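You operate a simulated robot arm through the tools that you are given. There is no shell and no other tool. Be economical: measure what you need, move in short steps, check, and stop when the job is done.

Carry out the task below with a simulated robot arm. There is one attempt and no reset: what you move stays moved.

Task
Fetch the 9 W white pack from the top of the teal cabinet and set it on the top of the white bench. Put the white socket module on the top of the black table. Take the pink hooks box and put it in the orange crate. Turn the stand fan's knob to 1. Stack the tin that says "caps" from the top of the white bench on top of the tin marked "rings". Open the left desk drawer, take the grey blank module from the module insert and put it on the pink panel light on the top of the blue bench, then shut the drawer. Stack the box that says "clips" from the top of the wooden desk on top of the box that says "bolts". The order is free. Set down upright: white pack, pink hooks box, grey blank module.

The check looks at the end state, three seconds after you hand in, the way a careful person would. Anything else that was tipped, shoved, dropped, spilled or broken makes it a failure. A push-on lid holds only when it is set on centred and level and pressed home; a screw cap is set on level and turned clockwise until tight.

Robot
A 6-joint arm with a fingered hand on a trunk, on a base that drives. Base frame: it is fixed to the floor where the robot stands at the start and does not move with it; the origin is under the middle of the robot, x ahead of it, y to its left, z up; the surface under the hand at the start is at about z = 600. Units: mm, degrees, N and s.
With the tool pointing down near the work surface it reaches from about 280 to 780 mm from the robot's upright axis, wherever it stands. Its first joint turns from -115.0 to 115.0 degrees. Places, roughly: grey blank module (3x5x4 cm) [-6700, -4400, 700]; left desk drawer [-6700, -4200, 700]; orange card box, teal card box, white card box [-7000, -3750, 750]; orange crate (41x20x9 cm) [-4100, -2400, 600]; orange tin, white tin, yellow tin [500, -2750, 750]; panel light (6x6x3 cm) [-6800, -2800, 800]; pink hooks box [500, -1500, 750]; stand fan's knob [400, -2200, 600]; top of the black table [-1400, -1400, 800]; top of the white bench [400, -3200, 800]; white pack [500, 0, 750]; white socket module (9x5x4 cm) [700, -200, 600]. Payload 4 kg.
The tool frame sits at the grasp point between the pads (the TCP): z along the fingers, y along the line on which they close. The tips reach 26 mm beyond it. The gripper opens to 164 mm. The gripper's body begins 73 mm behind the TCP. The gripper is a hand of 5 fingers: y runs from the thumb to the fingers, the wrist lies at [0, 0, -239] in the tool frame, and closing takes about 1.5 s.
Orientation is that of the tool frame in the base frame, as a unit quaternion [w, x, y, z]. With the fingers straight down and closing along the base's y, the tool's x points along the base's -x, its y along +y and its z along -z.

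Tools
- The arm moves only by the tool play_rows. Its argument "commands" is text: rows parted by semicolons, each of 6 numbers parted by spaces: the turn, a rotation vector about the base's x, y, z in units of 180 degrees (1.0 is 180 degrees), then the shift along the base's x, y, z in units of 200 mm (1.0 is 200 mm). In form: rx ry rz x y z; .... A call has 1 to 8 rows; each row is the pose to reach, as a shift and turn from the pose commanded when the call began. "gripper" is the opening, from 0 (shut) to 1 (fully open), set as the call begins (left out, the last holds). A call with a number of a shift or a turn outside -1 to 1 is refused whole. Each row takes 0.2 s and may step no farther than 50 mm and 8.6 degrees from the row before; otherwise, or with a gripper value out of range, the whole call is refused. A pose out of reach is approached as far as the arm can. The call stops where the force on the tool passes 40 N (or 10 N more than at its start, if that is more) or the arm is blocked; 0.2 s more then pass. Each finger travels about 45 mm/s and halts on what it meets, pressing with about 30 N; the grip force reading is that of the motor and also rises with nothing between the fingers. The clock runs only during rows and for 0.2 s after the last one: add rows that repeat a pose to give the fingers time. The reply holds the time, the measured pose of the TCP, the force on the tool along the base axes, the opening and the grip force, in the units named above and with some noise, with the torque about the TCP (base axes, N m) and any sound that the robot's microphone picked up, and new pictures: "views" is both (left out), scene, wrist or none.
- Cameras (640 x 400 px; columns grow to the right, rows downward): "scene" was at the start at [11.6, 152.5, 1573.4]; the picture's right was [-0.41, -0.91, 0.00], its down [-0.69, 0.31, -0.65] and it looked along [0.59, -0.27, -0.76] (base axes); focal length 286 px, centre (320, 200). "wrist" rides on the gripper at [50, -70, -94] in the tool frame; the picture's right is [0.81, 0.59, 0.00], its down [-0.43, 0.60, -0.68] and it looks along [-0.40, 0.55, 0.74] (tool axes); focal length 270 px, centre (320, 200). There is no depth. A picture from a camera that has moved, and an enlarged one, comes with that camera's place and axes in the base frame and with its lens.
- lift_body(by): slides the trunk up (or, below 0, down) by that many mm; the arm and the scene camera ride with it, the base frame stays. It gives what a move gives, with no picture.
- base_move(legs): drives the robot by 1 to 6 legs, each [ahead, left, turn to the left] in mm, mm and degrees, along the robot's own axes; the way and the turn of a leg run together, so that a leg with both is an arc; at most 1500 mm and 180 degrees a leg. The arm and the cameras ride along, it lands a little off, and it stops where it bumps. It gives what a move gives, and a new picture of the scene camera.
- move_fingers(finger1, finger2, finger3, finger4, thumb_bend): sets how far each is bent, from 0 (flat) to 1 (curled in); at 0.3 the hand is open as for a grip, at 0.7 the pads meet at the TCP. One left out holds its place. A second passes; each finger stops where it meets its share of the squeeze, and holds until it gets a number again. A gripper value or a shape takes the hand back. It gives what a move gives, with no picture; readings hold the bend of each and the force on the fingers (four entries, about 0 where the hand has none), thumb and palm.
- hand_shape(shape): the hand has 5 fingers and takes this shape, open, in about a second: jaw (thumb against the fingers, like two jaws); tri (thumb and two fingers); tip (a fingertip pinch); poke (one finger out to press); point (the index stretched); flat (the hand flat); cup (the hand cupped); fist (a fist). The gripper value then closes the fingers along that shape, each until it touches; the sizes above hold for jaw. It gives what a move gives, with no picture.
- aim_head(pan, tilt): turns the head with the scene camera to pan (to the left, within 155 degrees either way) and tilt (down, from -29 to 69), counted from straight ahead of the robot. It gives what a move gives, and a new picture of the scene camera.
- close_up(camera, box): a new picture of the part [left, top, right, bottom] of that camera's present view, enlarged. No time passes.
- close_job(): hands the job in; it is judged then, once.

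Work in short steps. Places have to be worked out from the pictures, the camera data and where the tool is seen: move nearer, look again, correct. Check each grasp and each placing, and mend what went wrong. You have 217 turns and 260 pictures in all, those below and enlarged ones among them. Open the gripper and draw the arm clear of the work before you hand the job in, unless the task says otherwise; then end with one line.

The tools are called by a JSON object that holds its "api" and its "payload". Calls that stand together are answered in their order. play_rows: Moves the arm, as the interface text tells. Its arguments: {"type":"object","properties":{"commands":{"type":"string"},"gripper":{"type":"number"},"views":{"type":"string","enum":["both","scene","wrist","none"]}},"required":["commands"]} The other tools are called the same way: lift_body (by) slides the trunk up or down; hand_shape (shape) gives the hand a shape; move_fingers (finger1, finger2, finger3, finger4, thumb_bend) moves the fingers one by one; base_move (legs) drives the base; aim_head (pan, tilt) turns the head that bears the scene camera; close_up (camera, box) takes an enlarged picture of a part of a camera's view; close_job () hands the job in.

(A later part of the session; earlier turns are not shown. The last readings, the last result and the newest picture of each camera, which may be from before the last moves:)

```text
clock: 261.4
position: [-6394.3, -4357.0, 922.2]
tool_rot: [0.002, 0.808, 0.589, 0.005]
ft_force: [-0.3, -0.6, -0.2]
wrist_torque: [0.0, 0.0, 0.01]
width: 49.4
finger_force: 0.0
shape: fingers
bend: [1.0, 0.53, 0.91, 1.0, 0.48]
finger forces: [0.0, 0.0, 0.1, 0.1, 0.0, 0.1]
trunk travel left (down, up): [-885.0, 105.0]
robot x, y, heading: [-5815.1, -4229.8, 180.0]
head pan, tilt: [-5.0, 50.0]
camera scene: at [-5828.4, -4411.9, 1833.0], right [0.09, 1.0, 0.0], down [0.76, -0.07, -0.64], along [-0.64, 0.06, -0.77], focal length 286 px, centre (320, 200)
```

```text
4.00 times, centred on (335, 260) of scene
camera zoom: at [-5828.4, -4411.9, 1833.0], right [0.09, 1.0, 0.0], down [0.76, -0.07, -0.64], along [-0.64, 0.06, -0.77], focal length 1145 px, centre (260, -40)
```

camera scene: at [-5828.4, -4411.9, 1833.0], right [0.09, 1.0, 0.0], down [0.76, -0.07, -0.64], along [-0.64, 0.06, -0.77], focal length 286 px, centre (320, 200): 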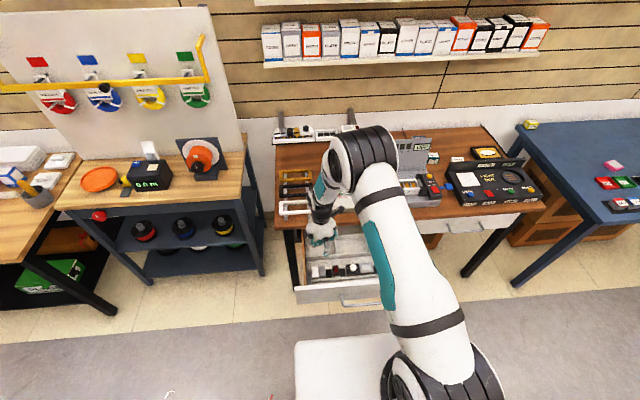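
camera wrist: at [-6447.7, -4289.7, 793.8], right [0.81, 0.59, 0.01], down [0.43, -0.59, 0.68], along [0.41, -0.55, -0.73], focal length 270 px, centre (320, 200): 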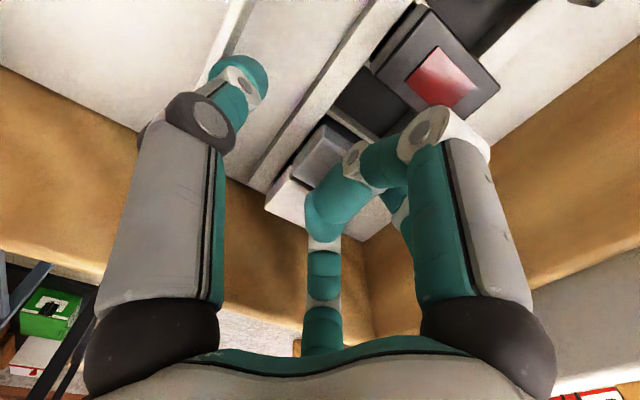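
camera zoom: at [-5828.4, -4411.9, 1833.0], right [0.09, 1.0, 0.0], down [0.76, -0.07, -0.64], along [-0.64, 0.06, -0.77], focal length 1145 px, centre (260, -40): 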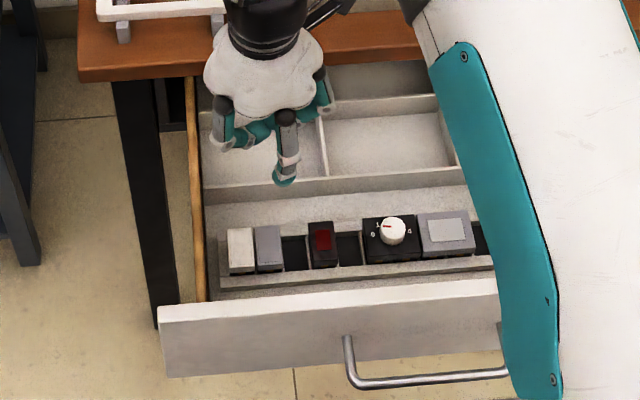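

The module stands about 20 mm proud of the insert, and its top may be nearer z = 680, so the earlier contact was probably a curled finger on it. I come down to 694 and pinch there.

{"api": "play_rows", "payload": {"commands": "0 -0.003 0 0.02 -0.01 -0.24; 0 -0.003 0 0.02 -0.01 -0.48; 0 -0.003 0 0.02 -0.01 -0.72; 0 -0.003 0 0.02 -0.01 -0.95; 0 -0.003 0 0.02 -0.01 -1; 0 -0.003 0 0.02 -0.01 -1", "views": "none"}}

{"api": "play_rows", "payload": {"commands": "0 0 0 0 0 -0.05; 0 0 0 0 0 -0.1; 0 0 0 0 0 -0.13; 0 0 0 0 0 -0.13", "views": "wrist"}}

{"api": "close_up", "payload": {"camera": "scene", "box": [285, 210, 385, 310]}}

```text
clock: 262.9
position: [-6388.1, -4360.6, 723.1]
tool_rot: [0.005, 0.808, 0.589, 0.008]
ft_force: [0.1, -0.4, 0.7]
wrist_torque: [-0.03, 0.01, 0.0]
width: 49.4
finger_force: 0.0
shape: fingers
bend: [1.0, 0.53, 0.91, 1.0, 0.48]
finger forces: [0.1, 0.1, 0.0, 0.1, 0.0, 0.0]
trunk travel left (down, up): [-885.0, 105.0]
robot x, y, heading: [-5811.6, -4229.1, 180.1]
head pan, tilt: [-5.0, 50.0]
```

```text
clock: 263.9
position: [-6387.9, -4358.7, 695.9]
tool_rot: [0.005, 0.808, 0.589, 0.008]
ft_force: [-0.1, 0.1, 1.1]
wrist_torque: [-0.01, 0.03, 0.0]
width: 49.3
finger_force: 0.1
shape: fingers
bend: [1.0, 0.53, 0.91, 1.0, 0.48]
finger forces: [0.0, 0.0, 0.1, 0.0, 0.0, 0.1]
trunk travel left (down, up): [-885.0, 105.0]
robot x, y, heading: [-5811.0, -4230.8, 180.0]
head pan, tilt: [-5.0, 50.0]
camera wrist: at [-6441.6, -4289.6, 788.8], right [0.81, 0.59, 0.02], down [0.42, -0.59, 0.68], along [0.41, -0.55, -0.73], focal length 270 px, centre (320, 200)
```

wrist: 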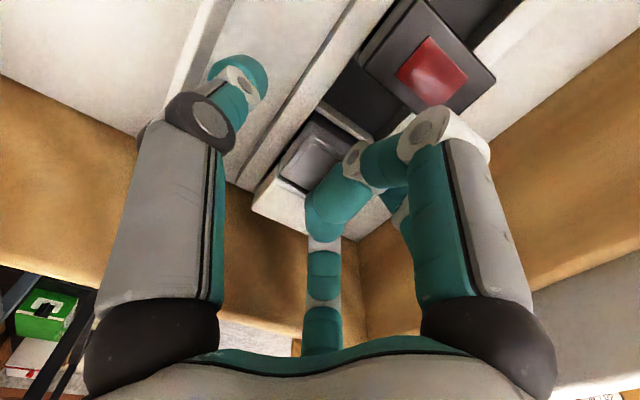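

```text
4.00 times, centred on (335, 260) of scene
camera zoom: at [-5826.8, -4411.9, 1833.0], right [0.09, 1.0, 0.0], down [0.76, -0.07, -0.64], along [-0.64, 0.06, -0.77], focal length 1145 px, centre (260, -40)
```

zoom: 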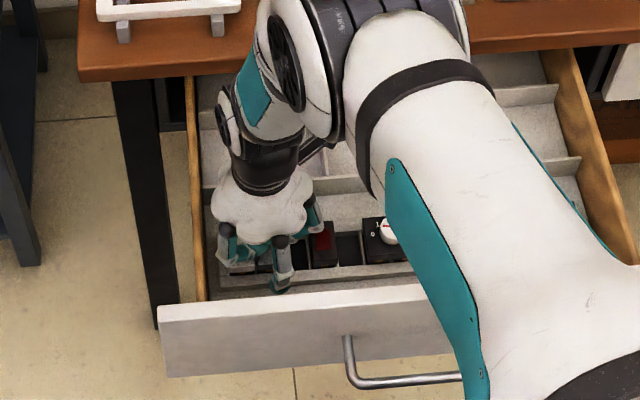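

Thumb and finger 2 tips are about 10 mm too far to +y. I shift -6 mm in y, +4 mm in x, lower 4 mm, then pinch gently.

{"api": "play_rows", "payload": {"commands": "0 0.005 0 0.02 -0.03 0; 0 0.005 0 0.02 -0.03 -0.02; 0 0.005 0 0.02 -0.03 -0.02", "views": "none"}}

{"api": "move_fingers", "payload": {"finger2": 0.57, "thumb_bend": 0.6}}

{"api": "close_up", "payload": {"camera": "wrist", "box": [160, 0, 480, 260]}}

{"api": "close_up", "payload": {"camera": "scene", "box": [285, 230, 385, 310]}}

```text
clock: 264.6
position: [-6385.2, -4364.8, 692.1]
tool_rot: [0.0, 0.808, 0.589, 0.002]
ft_force: [0.1, -0.6, 2.4]
wrist_torque: [0.0, -0.06, 0.02]
width: 49.2
finger_force: 0.0
shape: fingers
bend: [1.0, 0.53, 0.91, 1.0, 0.48]
finger forces: [0.0, 0.0, 0.1, 0.1, 0.0, 0.1]
trunk travel left (down, up): [-885.0, 105.0]
robot x, y, heading: [-5808.4, -4230.5, 180.2]
head pan, tilt: [-5.0, 50.0]
```

```text
clock: 265.6
position: [-6385.7, -4363.8, 692.9]
tool_rot: [0.0, 0.808, 0.59, 0.002]
ft_force: [-0.9, -0.7, 2.4]
wrist_torque: [-0.01, 0.02, 0.02]
width: 30.7
finger_force: 0.4
shape: fingers
bend: [1.0, 0.56, 0.91, 1.0, 0.6]
finger forces: [0.0, 0.0, 0.0, 0.0, 1.2, 0.0]
trunk travel left (down, up): [-885.0, 105.0]
robot x, y, heading: [-5808.9, -4231.7, 179.9]
head pan, tilt: [-5.0, 50.0]
```

```text
1.54 times, centred on (320, 130) of wrist
camera zoom: at [-6436.5, -4295.6, 785.6], right [0.81, 0.59, 0.0], down [0.43, -0.59, 0.68], along [0.4, -0.55, -0.74], focal length 416 px, centre (320, 308)
```

zoom: 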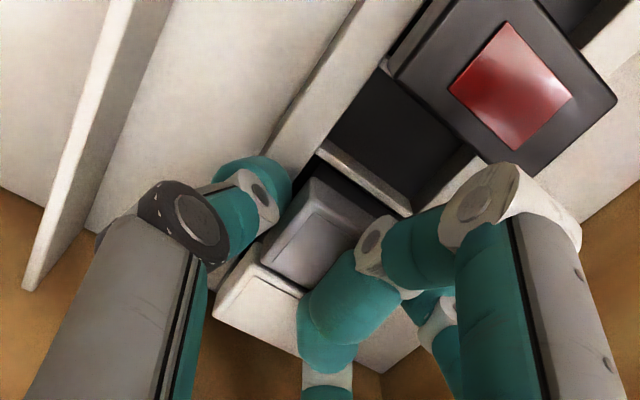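

```text
5.00 times, centred on (335, 270) of scene
camera zoom: at [-5826.6, -4411.8, 1833.0], right [0.09, 1.0, 0.0], down [0.76, -0.07, -0.64], along [-0.64, 0.06, -0.77], focal length 1431 px, centre (245, -150)
```

zoom: 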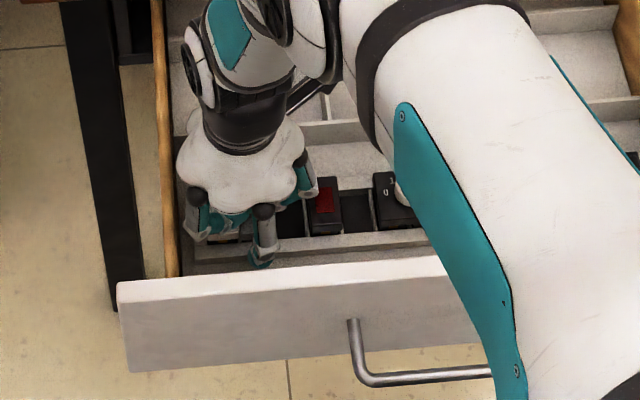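

The thumb touches the grey module's end. I close both to grip.

{"api": "move_fingers", "payload": {"finger2": 0.75, "thumb_bend": 0.75}}

{"api": "close_up", "payload": {"camera": "wrist", "box": [160, 0, 480, 260]}}

```text
clock: 266.6
position: [-6386.1, -4364.5, 692.8]
tool_rot: [0.0, 0.808, 0.589, 0.0]
ft_force: [-10.5, 3.4, 10.8]
wrist_torque: [0.14, 0.09, 0.04]
width: 25.0
finger_force: 11.9
shape: fingers
bend: [1.0, 0.58, 0.91, 1.0, 0.64]
finger forces: [0.0, 7.9, 0.0, 0.0, 16.6, 0.0]
trunk travel left (down, up): [-885.0, 105.0]
robot x, y, heading: [-5812.2, -4229.9, 180.0]
head pan, tilt: [-5.0, 50.0]
```

```text
1.54 times, centred on (320, 130) of wrist
camera zoom: at [-6437.7, -4295.4, 786.4], right [0.81, 0.59, 0.0], down [0.43, -0.59, 0.68], along [0.4, -0.55, -0.74], focal length 416 px, centre (320, 308)
```

zoom: 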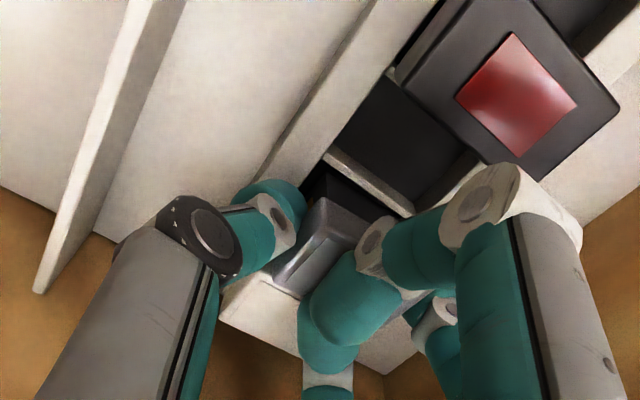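

Forces 8 and 17 N; the module seems slightly tipped in the grip. I lift slowly and look.

{"api": "play_rows", "payload": {"commands": "0 0 0 0 0 0.03; 0 0 0 0 0 0.06; 0 0 0 0 0 0.1; 0 0 0 0 0 0.15; 0 0 0 0 0 0.2; 0 0 0 0 0 0.25; 0 0 0 0 0 0.25", "views": "wrist"}}

{"api": "close_up", "payload": {"camera": "scene", "box": [285, 210, 385, 310]}}

```text
clock: 268.2
position: [-6385.1, -4365.0, 743.2]
tool_rot: [0.0, 0.808, 0.589, 0.002]
ft_force: [-0.1, 0.0, 0.0]
wrist_torque: [0.01, 0.04, -0.02]
width: 23.4
finger_force: 27.5
shape: fingers
bend: [1.0, 0.58, 0.91, 1.0, 0.65]
finger forces: [0.0, 10.5, 29.5, 0.0, 15.0, 0.1]
trunk travel left (down, up): [-885.0, 105.0]
robot x, y, heading: [-5813.3, -4233.9, 180.0]
head pan, tilt: [-5.0, 50.0]
camera wrist: at [-6436.6, -4296.0, 835.3], right [0.81, 0.59, 0.0], down [0.43, -0.59, 0.68], along [0.4, -0.55, -0.74], focal length 270 px, centre (320, 200)
```

wrist: 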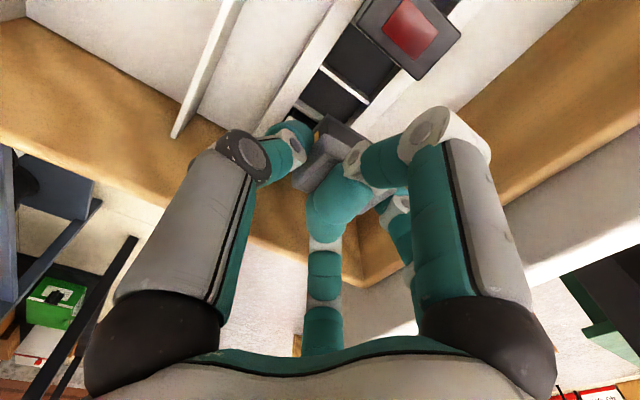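

```text
4.00 times, centred on (335, 260) of scene
camera zoom: at [-5826.9, -4411.9, 1833.0], right [0.09, 1.0, 0.0], down [0.76, -0.07, -0.64], along [-0.64, 0.06, -0.77], focal length 1145 px, centre (260, -40)
```

zoom: 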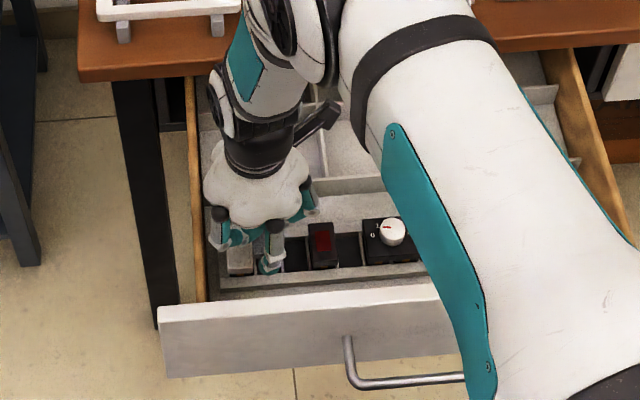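

The module is out of the insert but tilted against finger 3. I raise it clear of the drawer and inspect.

{"api": "play_rows", "payload": {"commands": "0 0 0 0 0 0.2; 0 0 0 0 0 0.4; 0 0 0 0 0 0.6; 0 0 0 0 0 0.8; 0 0 0 0 0 0.9; 0 0 0 0 0 0.9", "views": "none"}}

{"api": "close_up", "payload": {"camera": "wrist", "box": [200, 80, 440, 260]}}

{"api": "close_up", "payload": {"camera": "scene", "box": [290, 170, 370, 290]}}

```text
clock: 269.6
position: [-6383.1, -4362.6, 923.6]
tool_rot: [0.001, 0.808, 0.589, 0.002]
ft_force: [0.2, 1.0, -1.0]
wrist_torque: [0.0, 0.03, -0.04]
width: 23.5
finger_force: 27.7
shape: fingers
bend: [1.0, 0.58, 0.91, 1.0, 0.65]
finger forces: [0.0, 10.5, 29.7, 0.1, 14.9, 0.0]
trunk travel left (down, up): [-885.0, 105.0]
robot x, y, heading: [-5810.0, -4232.9, 179.9]
head pan, tilt: [-5.0, 50.0]
```

```text
2.22 times, centred on (320, 170) of wrist
camera zoom: at [-6435.7, -4294.2, 1016.6], right [0.81, 0.59, 0.0], down [0.43, -0.59, 0.68], along [0.4, -0.55, -0.74], focal length 601 px, centre (320, 267)
```

zoom: 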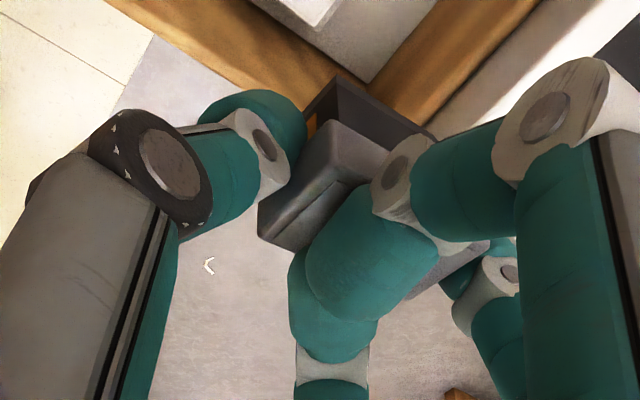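

```text
3.33 times, centred on (330, 230) of scene
camera zoom: at [-5827.0, -4411.9, 1833.0], right [0.09, 1.0, 0.0], down [0.76, -0.07, -0.64], along [-0.64, 0.06, -0.77], focal length 954 px, centre (287, 100)
```

zoom: 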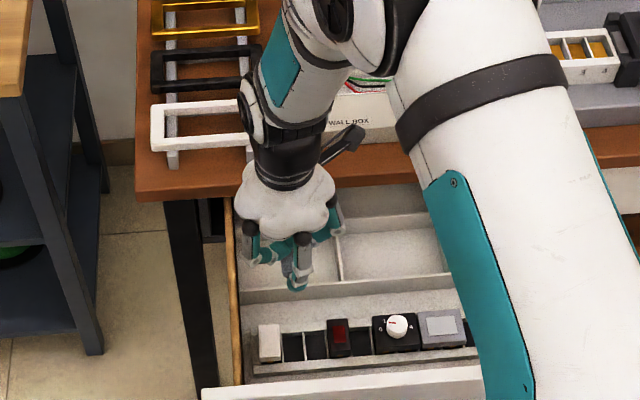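

I zoom right in on the held module to judge its tilt.

{"api": "close_up", "payload": {"camera": "wrist", "box": [285, 105, 375, 195]}}

```text
4.44 times, centred on (330, 150) of wrist
camera zoom: at [-6435.7, -4294.2, 1016.6], right [0.81, 0.59, 0.0], down [0.43, -0.59, 0.68], along [0.4, -0.55, -0.74], focal length 1201 px, centre (276, 422)
```

zoom: 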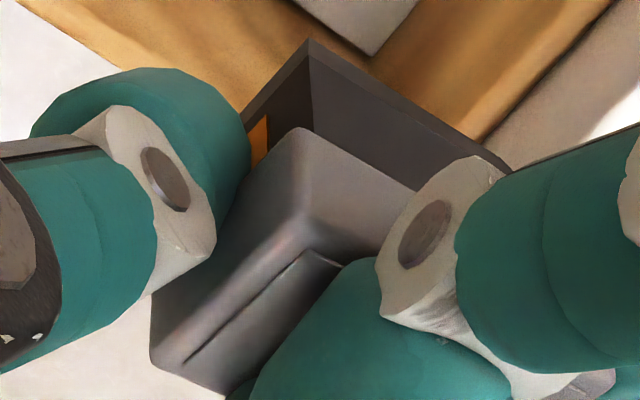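

The edges show that it is in fact upright in the grip. I carry it over to the blue bench.

{"api": "base_move", "payload": {"legs": [[0, -800, 0], [0, -780, 0]]}}

{"api": "aim_head", "payload": {"pan": 0, "tilt": 45}}

{"api": "close_up", "payload": {"camera": "wrist", "box": [200, 80, 440, 260]}}

```text
clock: 277.8
position: [-6378.6, -2771.5, 923.0]
tool_rot: [0.0, 0.81, 0.586, 0.001]
ft_force: [0.0, 0.1, -0.1]
wrist_torque: [0.0, -0.01, -0.02]
width: 23.4
finger_force: 27.7
shape: fingers
bend: [1.0, 0.58, 0.91, 1.0, 0.65]
finger forces: [0.0, 10.6, 29.8, 0.0, 14.8, 0.0]
trunk travel left (down, up): [-885.0, 105.0]
robot x, y, heading: [-5806.4, -2648.2, 179.2]
head pan, tilt: [-5.0, 50.0]
camera scene: at [-5821.9, -2825.2, 1833.0], right [0.1, 1.0, 0.0], down [0.76, -0.08, -0.64], along [-0.64, 0.06, -0.77], focal length 286 px, centre (320, 200)
```

scene: 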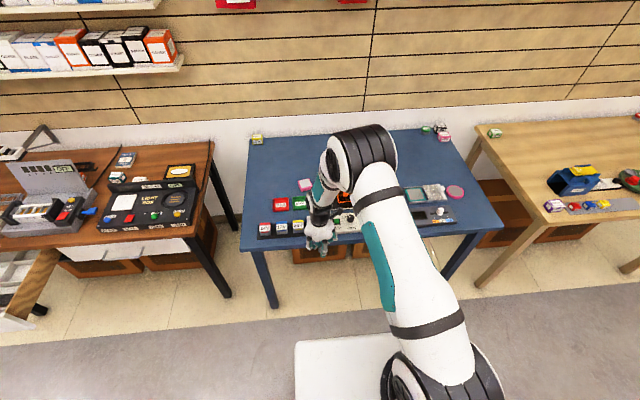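

```text
clock: 278.4
position: [-6378.3, -2772.0, 923.2]
tool_rot: [0.0, 0.811, 0.585, 0.001]
ft_force: [-0.5, 0.2, -0.3]
wrist_torque: [0.01, -0.01, -0.01]
width: 23.8
finger_force: 27.8
shape: fingers
bend: [1.0, 0.58, 0.91, 1.0, 0.65]
finger forces: [0.0, 10.6, 29.8, 0.0, 14.9, 0.0]
trunk travel left (down, up): [-885.0, 105.0]
robot x, y, heading: [-5805.1, -2648.3, 179.6]
head pan, tilt: [0.0, 45.0]
camera scene: at [-5826.6, -2832.6, 1839.8], right [0.01, 1.0, 0.0], down [0.71, -0.01, -0.71], along [-0.71, 0.01, -0.71], focal length 286 px, centre (320, 200)
```

scene: 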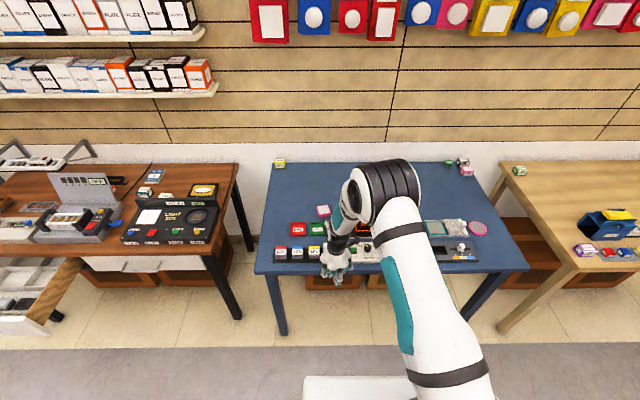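

```text
2.22 times, centred on (320, 170) of wrist
camera zoom: at [-6429.6, -2702.1, 1016.5], right [0.81, 0.58, 0.0], down [0.43, -0.6, 0.68], along [0.4, -0.55, -0.74], focal length 601 px, centre (320, 267)
```

zoom: 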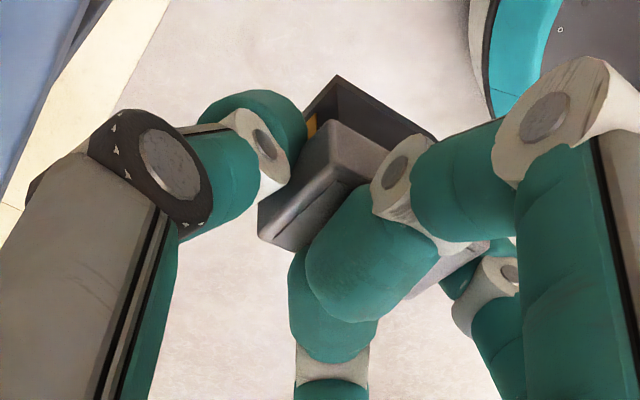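

I zoom in on the pink panel light.

{"api": "close_up", "payload": {"camera": "scene", "box": [260, 180, 360, 280]}}

```text
4.00 times, centred on (310, 230) of scene
camera zoom: at [-5826.6, -2832.6, 1839.8], right [0.01, 1.0, 0.0], down [0.71, -0.01, -0.71], along [-0.71, 0.01, -0.71], focal length 1145 px, centre (360, 80)
```

zoom: 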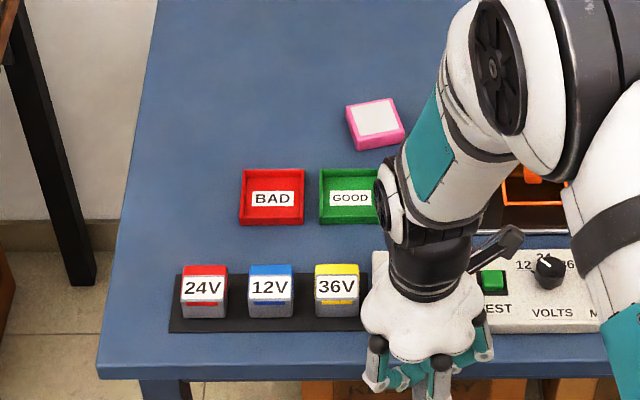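

The pink light's top centre is about (-6775, -2809, 829). I raise the module a bit and drive closer.

{"api": "play_rows", "payload": {"commands": "0 0 0 0 0 0.15; 0 0 0 0 0 0.35; 0 0 0 0 0 0.35", "views": "none"}}

{"api": "base_move", "payload": {"legs": [[285, 20, 0.4]]}}

{"api": "play_rows", "payload": {"commands": "0 0 0 -0.15 -0.05 0; 0 0 0 -0.3 -0.1 0; 0 0 0 -0.45 -0.13 0; 0 0 0 -0.5 -0.13 0; 0 0 0 -0.5 -0.13 0"}}

```text
clock: 279.2
position: [-6381.9, -2772.0, 993.8]
tool_rot: [0.0, 0.81, 0.586, 0.003]
ft_force: [-0.5, 0.0, -0.4]
wrist_torque: [0.03, -0.01, 0.02]
width: 23.5
finger_force: 27.8
shape: fingers
bend: [1.0, 0.58, 0.91, 1.0, 0.65]
finger forces: [0.0, 10.6, 29.8, 0.1, 14.9, 0.1]
trunk travel left (down, up): [-885.0, 105.0]
robot x, y, heading: [-5806.0, -2648.4, 179.2]
head pan, tilt: [0.0, 45.0]
```

```text
clock: 281.2
position: [-6661.7, -2792.9, 992.9]
tool_rot: [0.002, 0.809, 0.587, 0.002]
ft_force: [0.2, -0.3, -0.7]
wrist_torque: [0.01, 0.01, 0.0]
width: 23.4
finger_force: 28.0
shape: fingers
bend: [1.0, 0.58, 0.91, 1.0, 0.65]
finger forces: [0.0, 10.7, 29.7, 0.0, 14.9, 0.1]
trunk travel left (down, up): [-885.0, 105.0]
robot x, y, heading: [-6084.9, -2663.8, 179.6]
head pan, tilt: [0.0, 45.0]
camera scene: at [-6109.1, -2850.3, 1839.9], right [0.01, 1.0, 0.0], down [0.71, 0.0, -0.71], along [-0.71, 0.0, -0.71], focal length 286 px, centre (320, 200)
```

scene: 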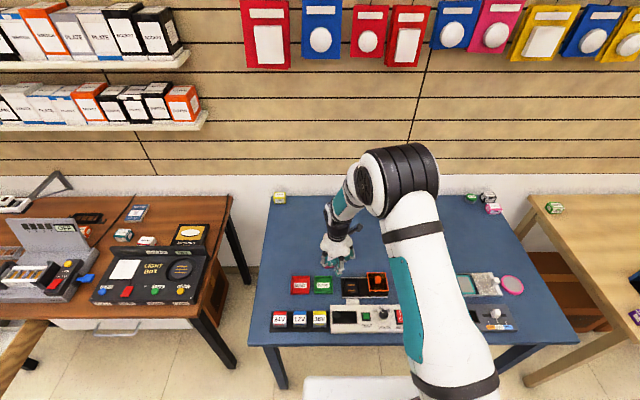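

```text
clock: 282.4
position: [-6762.5, -2817.9, 993.7]
tool_rot: [0.001, 0.809, 0.588, 0.002]
ft_force: [0.7, 0.7, 0.0]
wrist_torque: [-0.01, 0.04, 0.01]
width: 23.6
finger_force: 28.0
shape: fingers
bend: [1.0, 0.58, 0.91, 1.0, 0.65]
finger forces: [0.0, 10.6, 29.8, 0.0, 14.8, 0.0]
trunk travel left (down, up): [-885.0, 105.0]
robot x, y, heading: [-6087.7, -2662.2, 179.5]
head pan, tilt: [0.0, 45.0]
camera scene: at [-6108.1, -2850.3, 1839.9], right [0.01, 1.0, 0.0], down [0.71, 0.0, -0.71], along [-0.71, 0.0, -0.71], focal length 286 px, centre (320, 200)
camera wrist: at [-6813.5, -2749.1, 1085.9], right [0.81, 0.59, 0.0], down [0.43, -0.6, 0.68], along [0.4, -0.55, -0.74], focal length 270 px, centre (320, 200)
```

scene: 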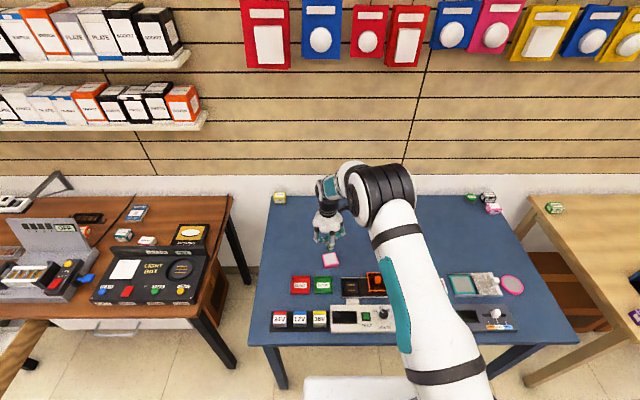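
wrist: 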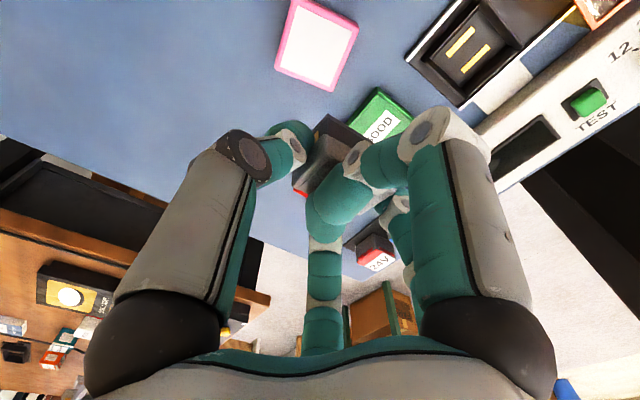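

Both cameras put the light at about (-6777, -2800). I move there and descend to leave about 25 mm.

{"api": "play_rows", "payload": {"commands": "0 0 0 -0.07 0.04 -0.15; 0 0 0 -0.07 0.04 -0.3; 0 0 0 -0.07 0.04 -0.4; 0 0 0 -0.07 0.04 -0.45; 0 0 0 -0.07 0.04 -0.45"}}

{"api": "close_up", "payload": {"camera": "wrist", "box": [200, 40, 440, 220]}}

{"api": "close_up", "payload": {"camera": "scene", "box": [290, 190, 380, 290]}}

```text
clock: 283.6
position: [-6774.5, -2812.3, 902.4]
tool_rot: [0.0, 0.809, 0.587, 0.002]
ft_force: [1.0, -0.3, 0.1]
wrist_torque: [0.01, 0.01, 0.0]
width: 23.2
finger_force: 27.2
shape: fingers
bend: [1.0, 0.58, 0.91, 1.0, 0.65]
finger forces: [0.1, 10.5, 29.8, 0.0, 14.9, 0.0]
trunk travel left (down, up): [-885.0, 105.0]
robot x, y, heading: [-6089.7, -2661.3, 179.7]
head pan, tilt: [0.0, 45.0]
camera scene: at [-6107.9, -2850.1, 1839.9], right [0.01, 1.0, 0.0], down [0.71, 0.0, -0.71], along [-0.71, 0.0, -0.71], focal length 286 px, centre (320, 200)
camera wrist: at [-6826.2, -2741.4, 996.1], right [0.81, 0.59, 0.0], down [0.43, -0.6, 0.68], along [0.4, -0.55, -0.74], focal length 270 px, centre (320, 200)
```

scene: 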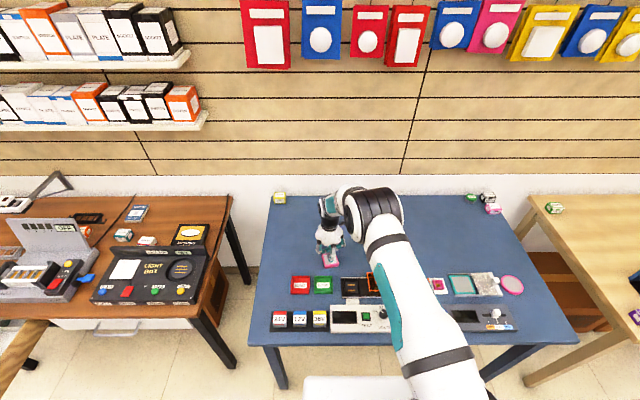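
wrist: 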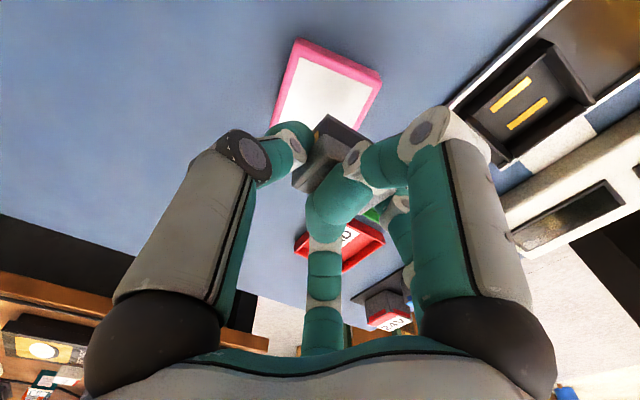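

```text
2.22 times, centred on (320, 130) of wrist
camera zoom: at [-6826.2, -2741.4, 996.1], right [0.81, 0.59, 0.0], down [0.43, -0.6, 0.68], along [0.4, -0.55, -0.74], focal length 601 px, centre (320, 356)
```

zoom: 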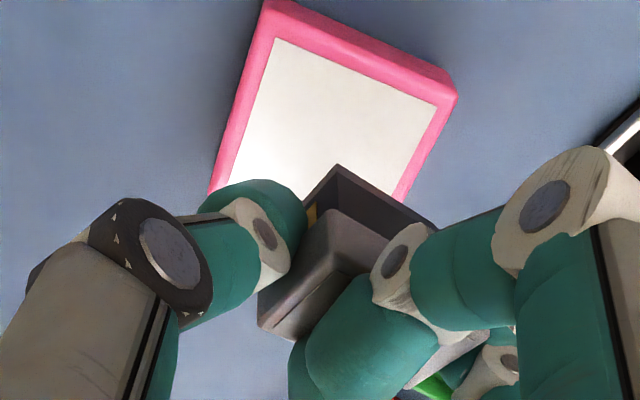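

```text
4.00 times, centred on (335, 240) of scene
camera zoom: at [-6107.9, -2850.1, 1839.9], right [0.01, 1.0, 0.0], down [0.71, 0.0, -0.71], along [-0.71, 0.0, -0.71], focal length 1145 px, centre (260, 40)
```

zoom: 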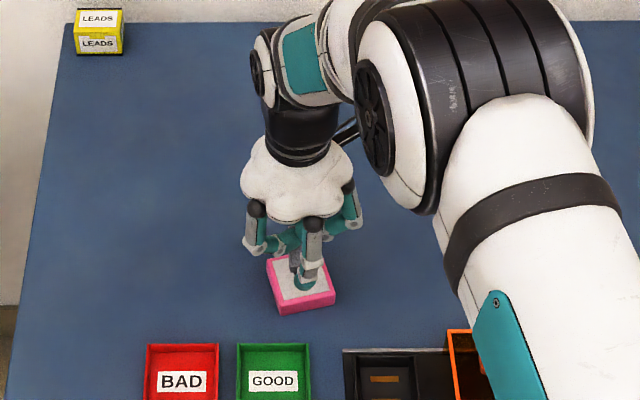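

The module sits about 15 mm toward the robot relative to the TCP, so I shift the hand (-19, +5) mm and look again.

{"api": "play_rows", "payload": {"commands": "0 0 0 -0.05 0.012 0; 0 0 0 -0.095 0.025 -0.05; 0 0 0 -0.095 0.025 -0.06; 0 0 0 -0.095 0.025 -0.06", "views": "none"}}

{"api": "close_up", "payload": {"camera": "wrist", "box": [200, 40, 440, 220]}}

{"api": "close_up", "payload": {"camera": "scene", "box": [300, 220, 360, 280]}}

```text
clock: 284.6
position: [-6793.9, -2805.7, 891.9]
tool_rot: [0.0, 0.809, 0.588, 0.001]
ft_force: [-0.1, 0.4, -0.6]
wrist_torque: [0.05, 0.01, -0.03]
width: 23.3
finger_force: 27.4
shape: fingers
bend: [1.0, 0.58, 0.91, 1.0, 0.65]
finger forces: [0.1, 10.4, 29.8, 0.0, 14.8, 0.1]
trunk travel left (down, up): [-885.0, 105.0]
robot x, y, heading: [-6086.9, -2666.2, 179.9]
head pan, tilt: [0.0, 45.0]
```

```text
2.22 times, centred on (320, 130) of wrist
camera zoom: at [-6845.9, -2735.7, 984.8], right [0.81, 0.59, 0.0], down [0.43, -0.6, 0.68], along [0.4, -0.55, -0.74], focal length 601 px, centre (320, 356)
```

zoom: 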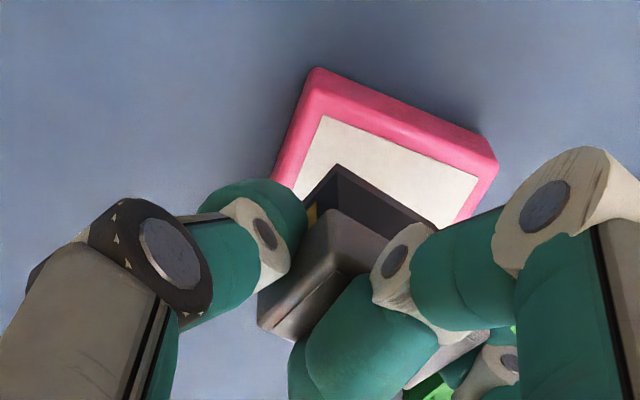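

```text
6.67 times, centred on (330, 250) of scene
camera zoom: at [-6108.0, -2850.2, 1839.9], right [0.01, 1.0, 0.0], down [0.71, 0.0, -0.71], along [-0.71, 0.0, -0.71], focal length 1908 px, centre (253, -133)
```

zoom: 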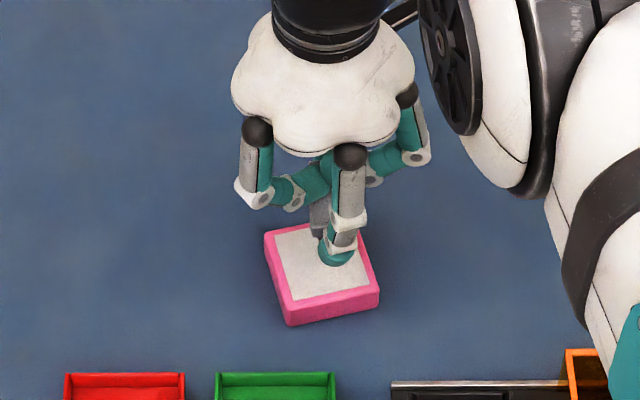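

Still slightly to the robot side and to the right. I shift (-8, -6) mm more and check.

{"api": "play_rows", "payload": {"commands": "0 0 0 -0.04 -0.03 0; 0 0 0 -0.04 -0.03 -0.03; 0 0 0 -0.04 -0.03 -0.04; 0 0 0 -0.04 -0.03 -0.04", "views": "none"}}

{"api": "close_up", "payload": {"camera": "wrist", "box": [200, 40, 440, 220]}}

{"api": "close_up", "payload": {"camera": "scene", "box": [300, 220, 360, 280]}}

```text
clock: 285.6
position: [-6802.8, -2811.1, 881.9]
tool_rot: [0.0, 0.809, 0.588, 0.001]
ft_force: [-0.2, 0.1, 0.1]
wrist_torque: [-0.02, -0.03, 0.01]
width: 23.2
finger_force: 28.1
shape: fingers
bend: [1.0, 0.58, 0.91, 1.0, 0.65]
finger forces: [0.1, 10.5, 29.9, 0.0, 14.8, 0.0]
trunk travel left (down, up): [-885.0, 105.0]
robot x, y, heading: [-6086.5, -2661.8, 179.6]
head pan, tilt: [0.0, 45.0]
```

```text
2.22 times, centred on (320, 130) of wrist
camera zoom: at [-6854.0, -2741.7, 976.1], right [0.81, 0.59, 0.0], down [0.43, -0.6, 0.68], along [0.4, -0.55, -0.74], focal length 601 px, centre (320, 356)
```

zoom: 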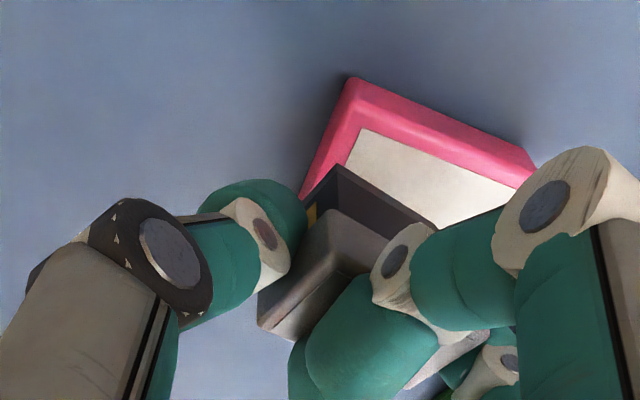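

```text
6.67 times, centred on (330, 250) of scene
camera zoom: at [-6107.8, -2850.1, 1839.9], right [0.01, 1.0, 0.0], down [0.71, 0.0, -0.71], along [-0.71, 0.0, -0.71], focal length 1908 px, centre (253, -133)
```

zoom: 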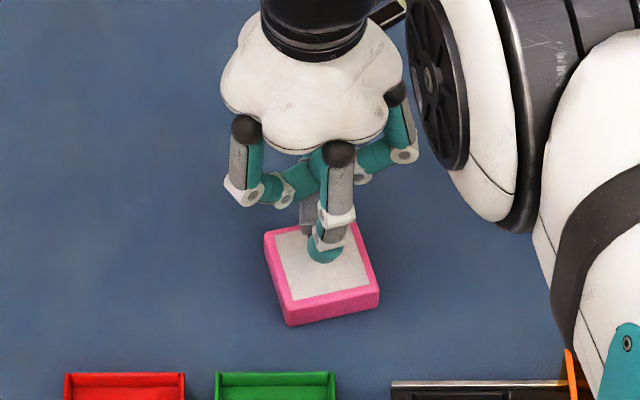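

Combining views, the module centre is now slightly past the light's centre (-6780, -2801). I shift back (+8, +4) mm and lower until contact.

{"api": "play_rows", "payload": {"commands": "0 0 0 0.04 0.02 0; 0 0 0 0.04 0.02 -0.02; 0 0 0 0.04 0.02 -0.03; 0 0 0 0.04 0.02 -0.04; 0 0 0 0.04 0.02 -0.05; 0 0 0 0.04 0.02 -0.055; 0 0 0 0.04 0.02 -0.055", "views": "none"}}

{"api": "close_up", "payload": {"camera": "wrist", "box": [200, 40, 440, 220]}}

{"api": "close_up", "payload": {"camera": "scene", "box": [300, 220, 360, 280]}}

```text
clock: 287.2
position: [-6794.9, -2808.1, 872.8]
tool_rot: [0.0, 0.809, 0.588, 0.002]
ft_force: [0.5, 0.7, 0.1]
wrist_torque: [0.0, 0.0, -0.01]
width: 23.2
finger_force: 27.7
shape: fingers
bend: [1.0, 0.58, 0.91, 1.0, 0.65]
finger forces: [0.0, 10.6, 29.9, 0.1, 14.8, 0.1]
trunk travel left (down, up): [-885.0, 105.0]
robot x, y, heading: [-6086.1, -2665.2, 179.5]
head pan, tilt: [0.0, 45.0]
```

```text
2.22 times, centred on (320, 130) of wrist
camera zoom: at [-6845.9, -2738.1, 965.3], right [0.81, 0.59, 0.0], down [0.43, -0.6, 0.68], along [0.4, -0.55, -0.74], focal length 601 px, centre (320, 356)
```

zoom: 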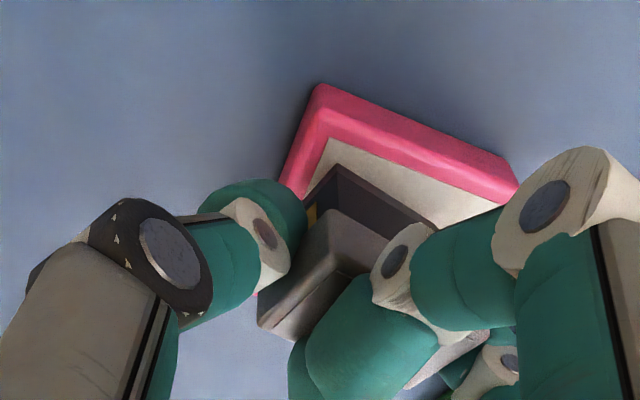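

```text
6.67 times, centred on (330, 250) of scene
camera zoom: at [-6107.8, -2850.2, 1839.9], right [0.01, 1.0, 0.0], down [0.71, 0.0, -0.71], along [-0.71, 0.0, -0.71], focal length 1908 px, centre (253, -133)
```

zoom: 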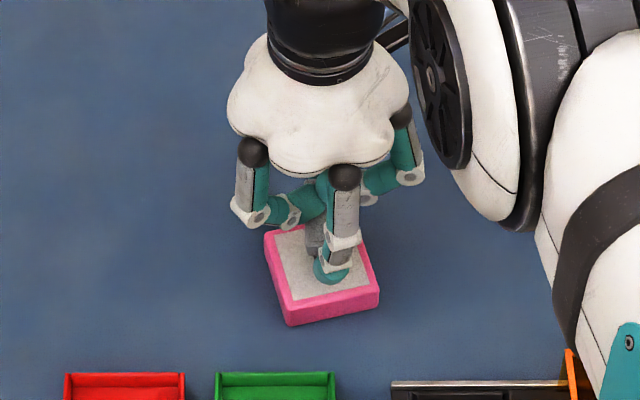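

Good alignment; a small -3 mm in y, then I lower to contact.

{"api": "play_rows", "payload": {"commands": "0 0 0 0 -0.015 -0.01; 0 0 0 0 -0.015 -0.02; 0 0 0 0 -0.015 -0.03; 0 0 0 0 -0.015 -0.035; 0 0 0 0 -0.015 -0.04; 0 0 0 0 -0.015 -0.04", "views": "none"}}

```text
clock: 288.6
position: [-6792.4, -2810.1, 864.4]
tool_rot: [0.002, 0.809, 0.588, 0.001]
ft_force: [-1.9, -0.4, 13.9]
wrist_torque: [0.04, -0.22, 0.02]
width: 23.8
finger_force: 37.4
shape: fingers
bend: [1.0, 0.58, 0.93, 1.0, 0.65]
finger forces: [0.0, 7.8, 51.7, 0.0, 14.3, 0.1]
trunk travel left (down, up): [-885.0, 105.0]
robot x, y, heading: [-6087.6, -2663.4, 179.8]
head pan, tilt: [0.0, 45.0]
```

Contact (14 N). I ease up 1 mm and open thumb and finger 2 together.

{"api": "play_rows", "payload": {"commands": "0 0 0 0 0 0.006; 0 0 0 0 0 0.006", "views": "none"}}

{"api": "move_fingers", "payload": {"finger2": 0.52, "thumb_bend": 0.56}}

{"api": "close_up", "payload": {"camera": "wrist", "box": [200, 40, 440, 220]}}

{"api": "close_up", "payload": {"camera": "scene", "box": [300, 220, 360, 280]}}

```text
clock: 289.2
position: [-6792.7, -2810.7, 864.8]
tool_rot: [0.0, 0.809, 0.588, 0.002]
ft_force: [0.9, -0.2, 3.9]
wrist_torque: [0.0, -0.12, 0.0]
width: 23.7
finger_force: 11.6
shape: fingers
bend: [1.0, 0.58, 0.93, 1.0, 0.65]
finger forces: [0.0, 9.4, 0.0, 0.0, 14.1, 0.1]
trunk travel left (down, up): [-885.0, 105.0]
robot x, y, heading: [-6083.0, -2663.7, 179.8]
head pan, tilt: [0.0, 45.0]
```

```text
clock: 290.2
position: [-6794.1, -2810.6, 866.1]
tool_rot: [0.001, 0.809, 0.588, 0.001]
ft_force: [1.9, 0.1, 5.7]
wrist_torque: [0.03, -0.01, -0.02]
width: 36.6
finger_force: 0.1
shape: fingers
bend: [1.0, 0.52, 0.92, 1.0, 0.56]
finger forces: [0.0, 0.0, 0.0, 0.0, 0.0, 0.1]
trunk travel left (down, up): [-885.0, 105.0]
robot x, y, heading: [-6086.9, -2663.4, 179.8]
head pan, tilt: [0.0, 45.0]
```

```text
2.22 times, centred on (320, 130) of wrist
camera zoom: at [-6845.2, -2740.6, 959.0], right [0.81, 0.59, 0.0], down [0.43, -0.6, 0.68], along [0.4, -0.55, -0.74], focal length 601 px, centre (320, 356)
```

zoom: 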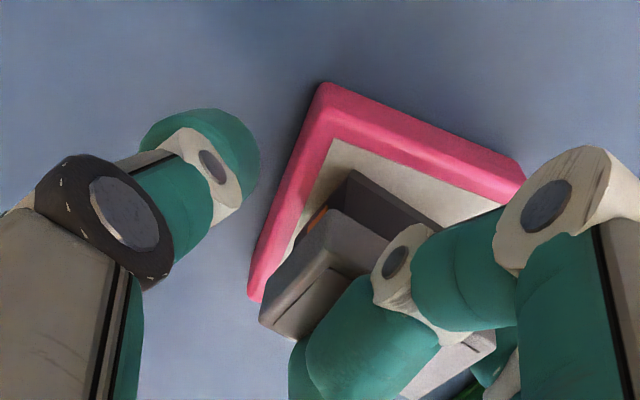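

```text
6.67 times, centred on (330, 250) of scene
camera zoom: at [-6106.9, -2850.0, 1839.9], right [0.01, 1.0, 0.0], down [0.71, 0.0, -0.71], along [-0.71, 0.0, -0.71], focal length 1908 px, centre (253, -133)
```

zoom: 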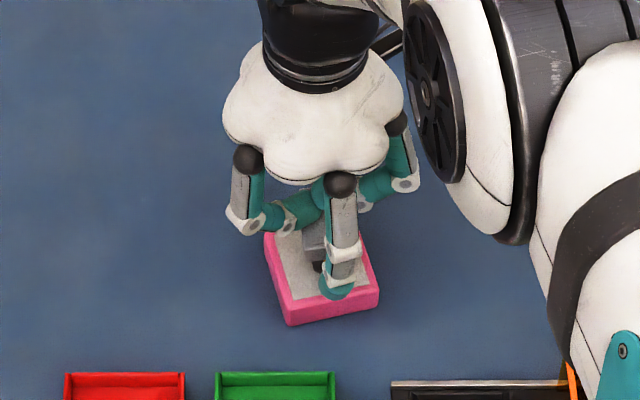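

It rests on the light. I lift the hand straight up and check.

{"api": "play_rows", "payload": {"commands": "0 0 0 0 0 0.04; 0 0 0 0 0 0.12; 0 0 0 0 0 0.3; 0 0 0 0 0 0.5; 0 0 0 0 0 0.7; 0 0 0 0.2 0 0.75; 0 0 0 0.4 0 0.75; 0 0 0 0.4 0 0.75", "views": "none"}}

{"api": "close_up", "payload": {"camera": "scene", "box": [290, 210, 370, 290]}}

{"api": "close_up", "payload": {"camera": "wrist", "box": [200, 0, 440, 180]}}

```text
clock: 292.0
position: [-6714.3, -2810.4, 1016.0]
tool_rot: [-0.001, 0.809, 0.587, 0.001]
ft_force: [-0.1, 0.1, 0.1]
wrist_torque: [-0.01, 0.0, 0.03]
width: 36.0
finger_force: 0.0
shape: fingers
bend: [1.0, 0.52, 0.91, 1.0, 0.56]
finger forces: [0.0, 0.0, 0.0, 0.1, 0.0, 0.0]
trunk travel left (down, up): [-885.0, 105.0]
robot x, y, heading: [-6089.4, -2664.2, 179.6]
head pan, tilt: [0.0, 45.0]
```

```text
5.00 times, centred on (330, 250) of scene
camera zoom: at [-6108.4, -2850.1, 1839.9], right [0.01, 1.0, 0.0], down [0.71, 0.0, -0.71], along [-0.71, 0.0, -0.71], focal length 1431 px, centre (270, -50)
```

zoom: 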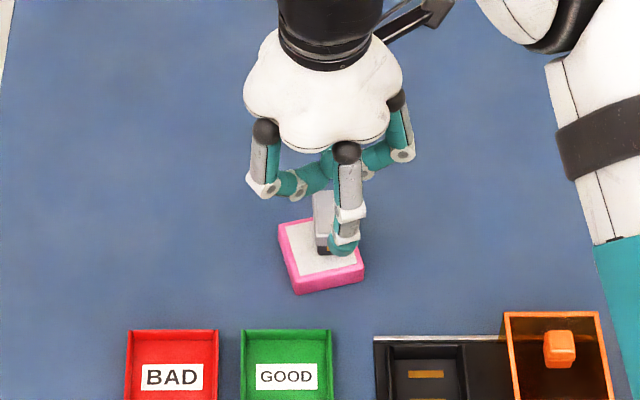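

```text
2.22 times, centred on (320, 90) of wrist
camera zoom: at [-6766.0, -2740.9, 1109.4], right [0.81, 0.59, 0.0], down [0.43, -0.6, 0.68], along [0.4, -0.55, -0.74], focal length 601 px, centre (320, 444)
```

zoom: 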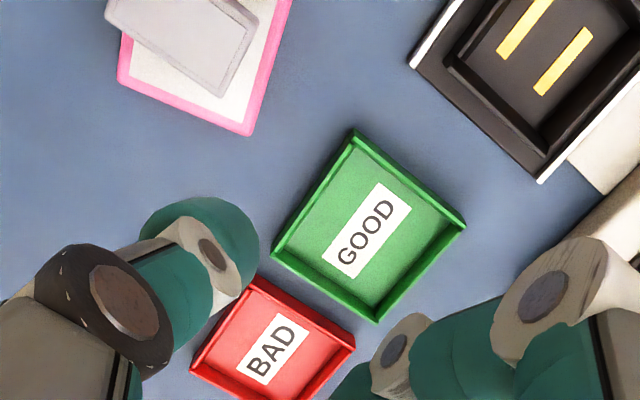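

I move the hand out of view to verify the placement.

{"api": "play_rows", "payload": {"commands": "0 0 0 0.2 0 0; 0 0 0 0.4 0.1 0; 0 0 0 0.6 0.2 0; 0 0 0 0.8 0.2 0; 0 0 0 1 0.2 0", "views": "none"}}

{"api": "close_up", "payload": {"camera": "scene", "box": [310, 235, 350, 275]}}

```text
clock: 293.2
position: [-6514.4, -2770.4, 1016.9]
tool_rot: [0.0, 0.809, 0.588, 0.001]
ft_force: [-0.2, -0.1, -0.2]
wrist_torque: [0.0, 0.01, -0.01]
width: 36.3
finger_force: 0.0
shape: fingers
bend: [1.0, 0.52, 0.91, 1.0, 0.56]
finger forces: [0.0, 0.0, 0.0, 0.0, 0.0, 0.0]
trunk travel left (down, up): [-885.0, 105.0]
robot x, y, heading: [-6088.0, -2660.6, 179.6]
head pan, tilt: [0.0, 45.0]
```

```text
10.00 times, centred on (330, 255) of scene
camera zoom: at [-6106.1, -2850.1, 1839.9], right [0.01, 1.0, 0.0], down [0.71, 0.0, -0.71], along [-0.71, 0.0, -0.71], focal length 2861 px, centre (220, -350)
```

zoom: 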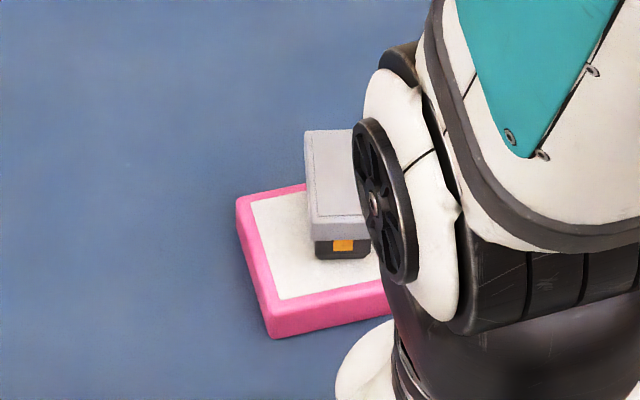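

The module sits upright on the light. Now I go back to shut the drawer: restore the hand's yaw, make a fist and drive over.

{"api": "play_rows", "payload": {"commands": "0 0 -0.045 0 0 0; 0 0 -0.09 0 0 0; 0 0 -0.135 0 0 0; 0 0 -0.18 0 0 0; 0 0 -0.225 0 0 0; 0 0 -0.27 0 0 0; 0 0 -0.315 0 0 0; 0 0 -0.36 0 0 0", "views": "none"}}

{"api": "hand_shape", "payload": {"shape": "fist"}}

{"api": "base_move", "payload": {"legs": [[-240, 0, 0.4], [0, 715, 0], [0, 715, 0]]}}

{"api": "aim_head", "payload": {"pan": -5, "tilt": 50}}

```text
clock: 295.0
position: [-6516.1, -2771.3, 1016.6]
tool_rot: [0.001, 0.998, 0.061, 0.001]
ft_force: [-0.5, 0.2, -0.3]
wrist_torque: [-0.01, 0.0, 0.06]
width: 35.9
finger_force: 0.1
shape: fingers
bend: [1.0, 0.52, 0.91, 1.0, 0.56]
finger forces: [0.1, 0.0, 0.0, 0.1, 0.0, 0.0]
trunk travel left (down, up): [-885.0, 105.0]
robot x, y, heading: [-6084.7, -2658.8, 179.8]
head pan, tilt: [0.0, 45.0]
```

```text
clock: 295.9
position: [-6515.9, -2770.9, 1016.0]
tool_rot: [0.002, 0.998, 0.063, 0.001]
ft_force: [0.3, 0.3, 0.6]
wrist_torque: [-0.02, -0.02, -0.02]
width: 0.0
finger_force: 0.0
shape: fist
bend: [1.0, 0.95, 1.0, 1.0, 0.63]
finger forces: [0.1, 0.0, 0.0, 0.1, 0.1, 0.0]
trunk travel left (down, up): [-885.0, 105.0]
robot x, y, heading: [-6083.5, -2662.9, 179.7]
head pan, tilt: [0.0, 45.0]
```

```text
clock: 304.8
position: [-6277.6, -4226.4, 1016.5]
tool_rot: [0.0, 0.998, 0.062, 0.001]
ft_force: [-0.3, -0.6, 0.2]
wrist_torque: [0.04, -0.01, 0.01]
width: 0.1
finger_force: 0.1
shape: fist
bend: [1.0, 0.96, 1.0, 1.0, 0.63]
finger forces: [0.0, 0.1, 0.0, 0.0, 0.0, 0.1]
trunk travel left (down, up): [-885.0, 105.0]
robot x, y, heading: [-5848.4, -4119.0, 179.7]
head pan, tilt: [0.0, 45.0]
camera scene: at [-5871.4, -4306.0, 1839.8], right [0.01, 1.0, 0.0], down [0.71, 0.0, -0.71], along [-0.71, 0.0, -0.71], focal length 286 px, centre (320, 200)
```

scene: 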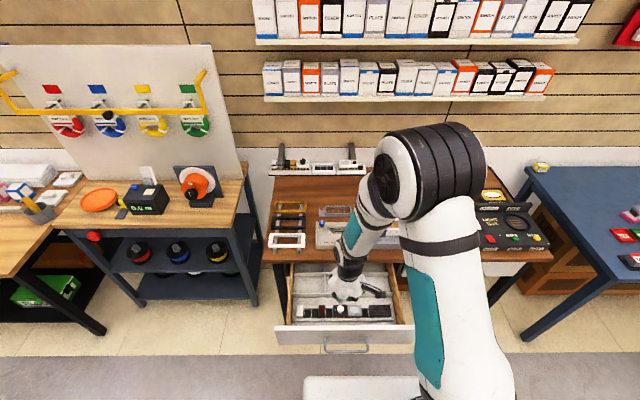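

```text
clock: 305.4
position: [-6277.8, -4226.4, 1014.6]
tool_rot: [0.001, 0.998, 0.062, 0.001]
ft_force: [0.5, -0.6, 0.4]
wrist_torque: [0.01, 0.0, 0.0]
width: 0.0
finger_force: 0.1
shape: fist
bend: [1.0, 0.96, 1.0, 1.0, 0.63]
finger forces: [0.0, 0.1, 0.0, 0.0, 0.1, 0.0]
trunk travel left (down, up): [-885.0, 105.0]
robot x, y, heading: [-5851.1, -4117.4, 179.4]
head pan, tilt: [-5.0, 50.0]
camera scene: at [-5866.7, -4298.5, 1833.0], right [0.09, 1.0, 0.0], down [0.76, -0.07, -0.64], along [-0.64, 0.06, -0.77], focal length 286 px, centre (320, 200)
```

scene: 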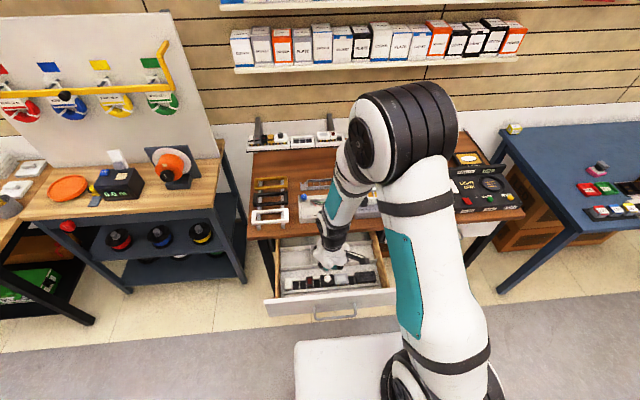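

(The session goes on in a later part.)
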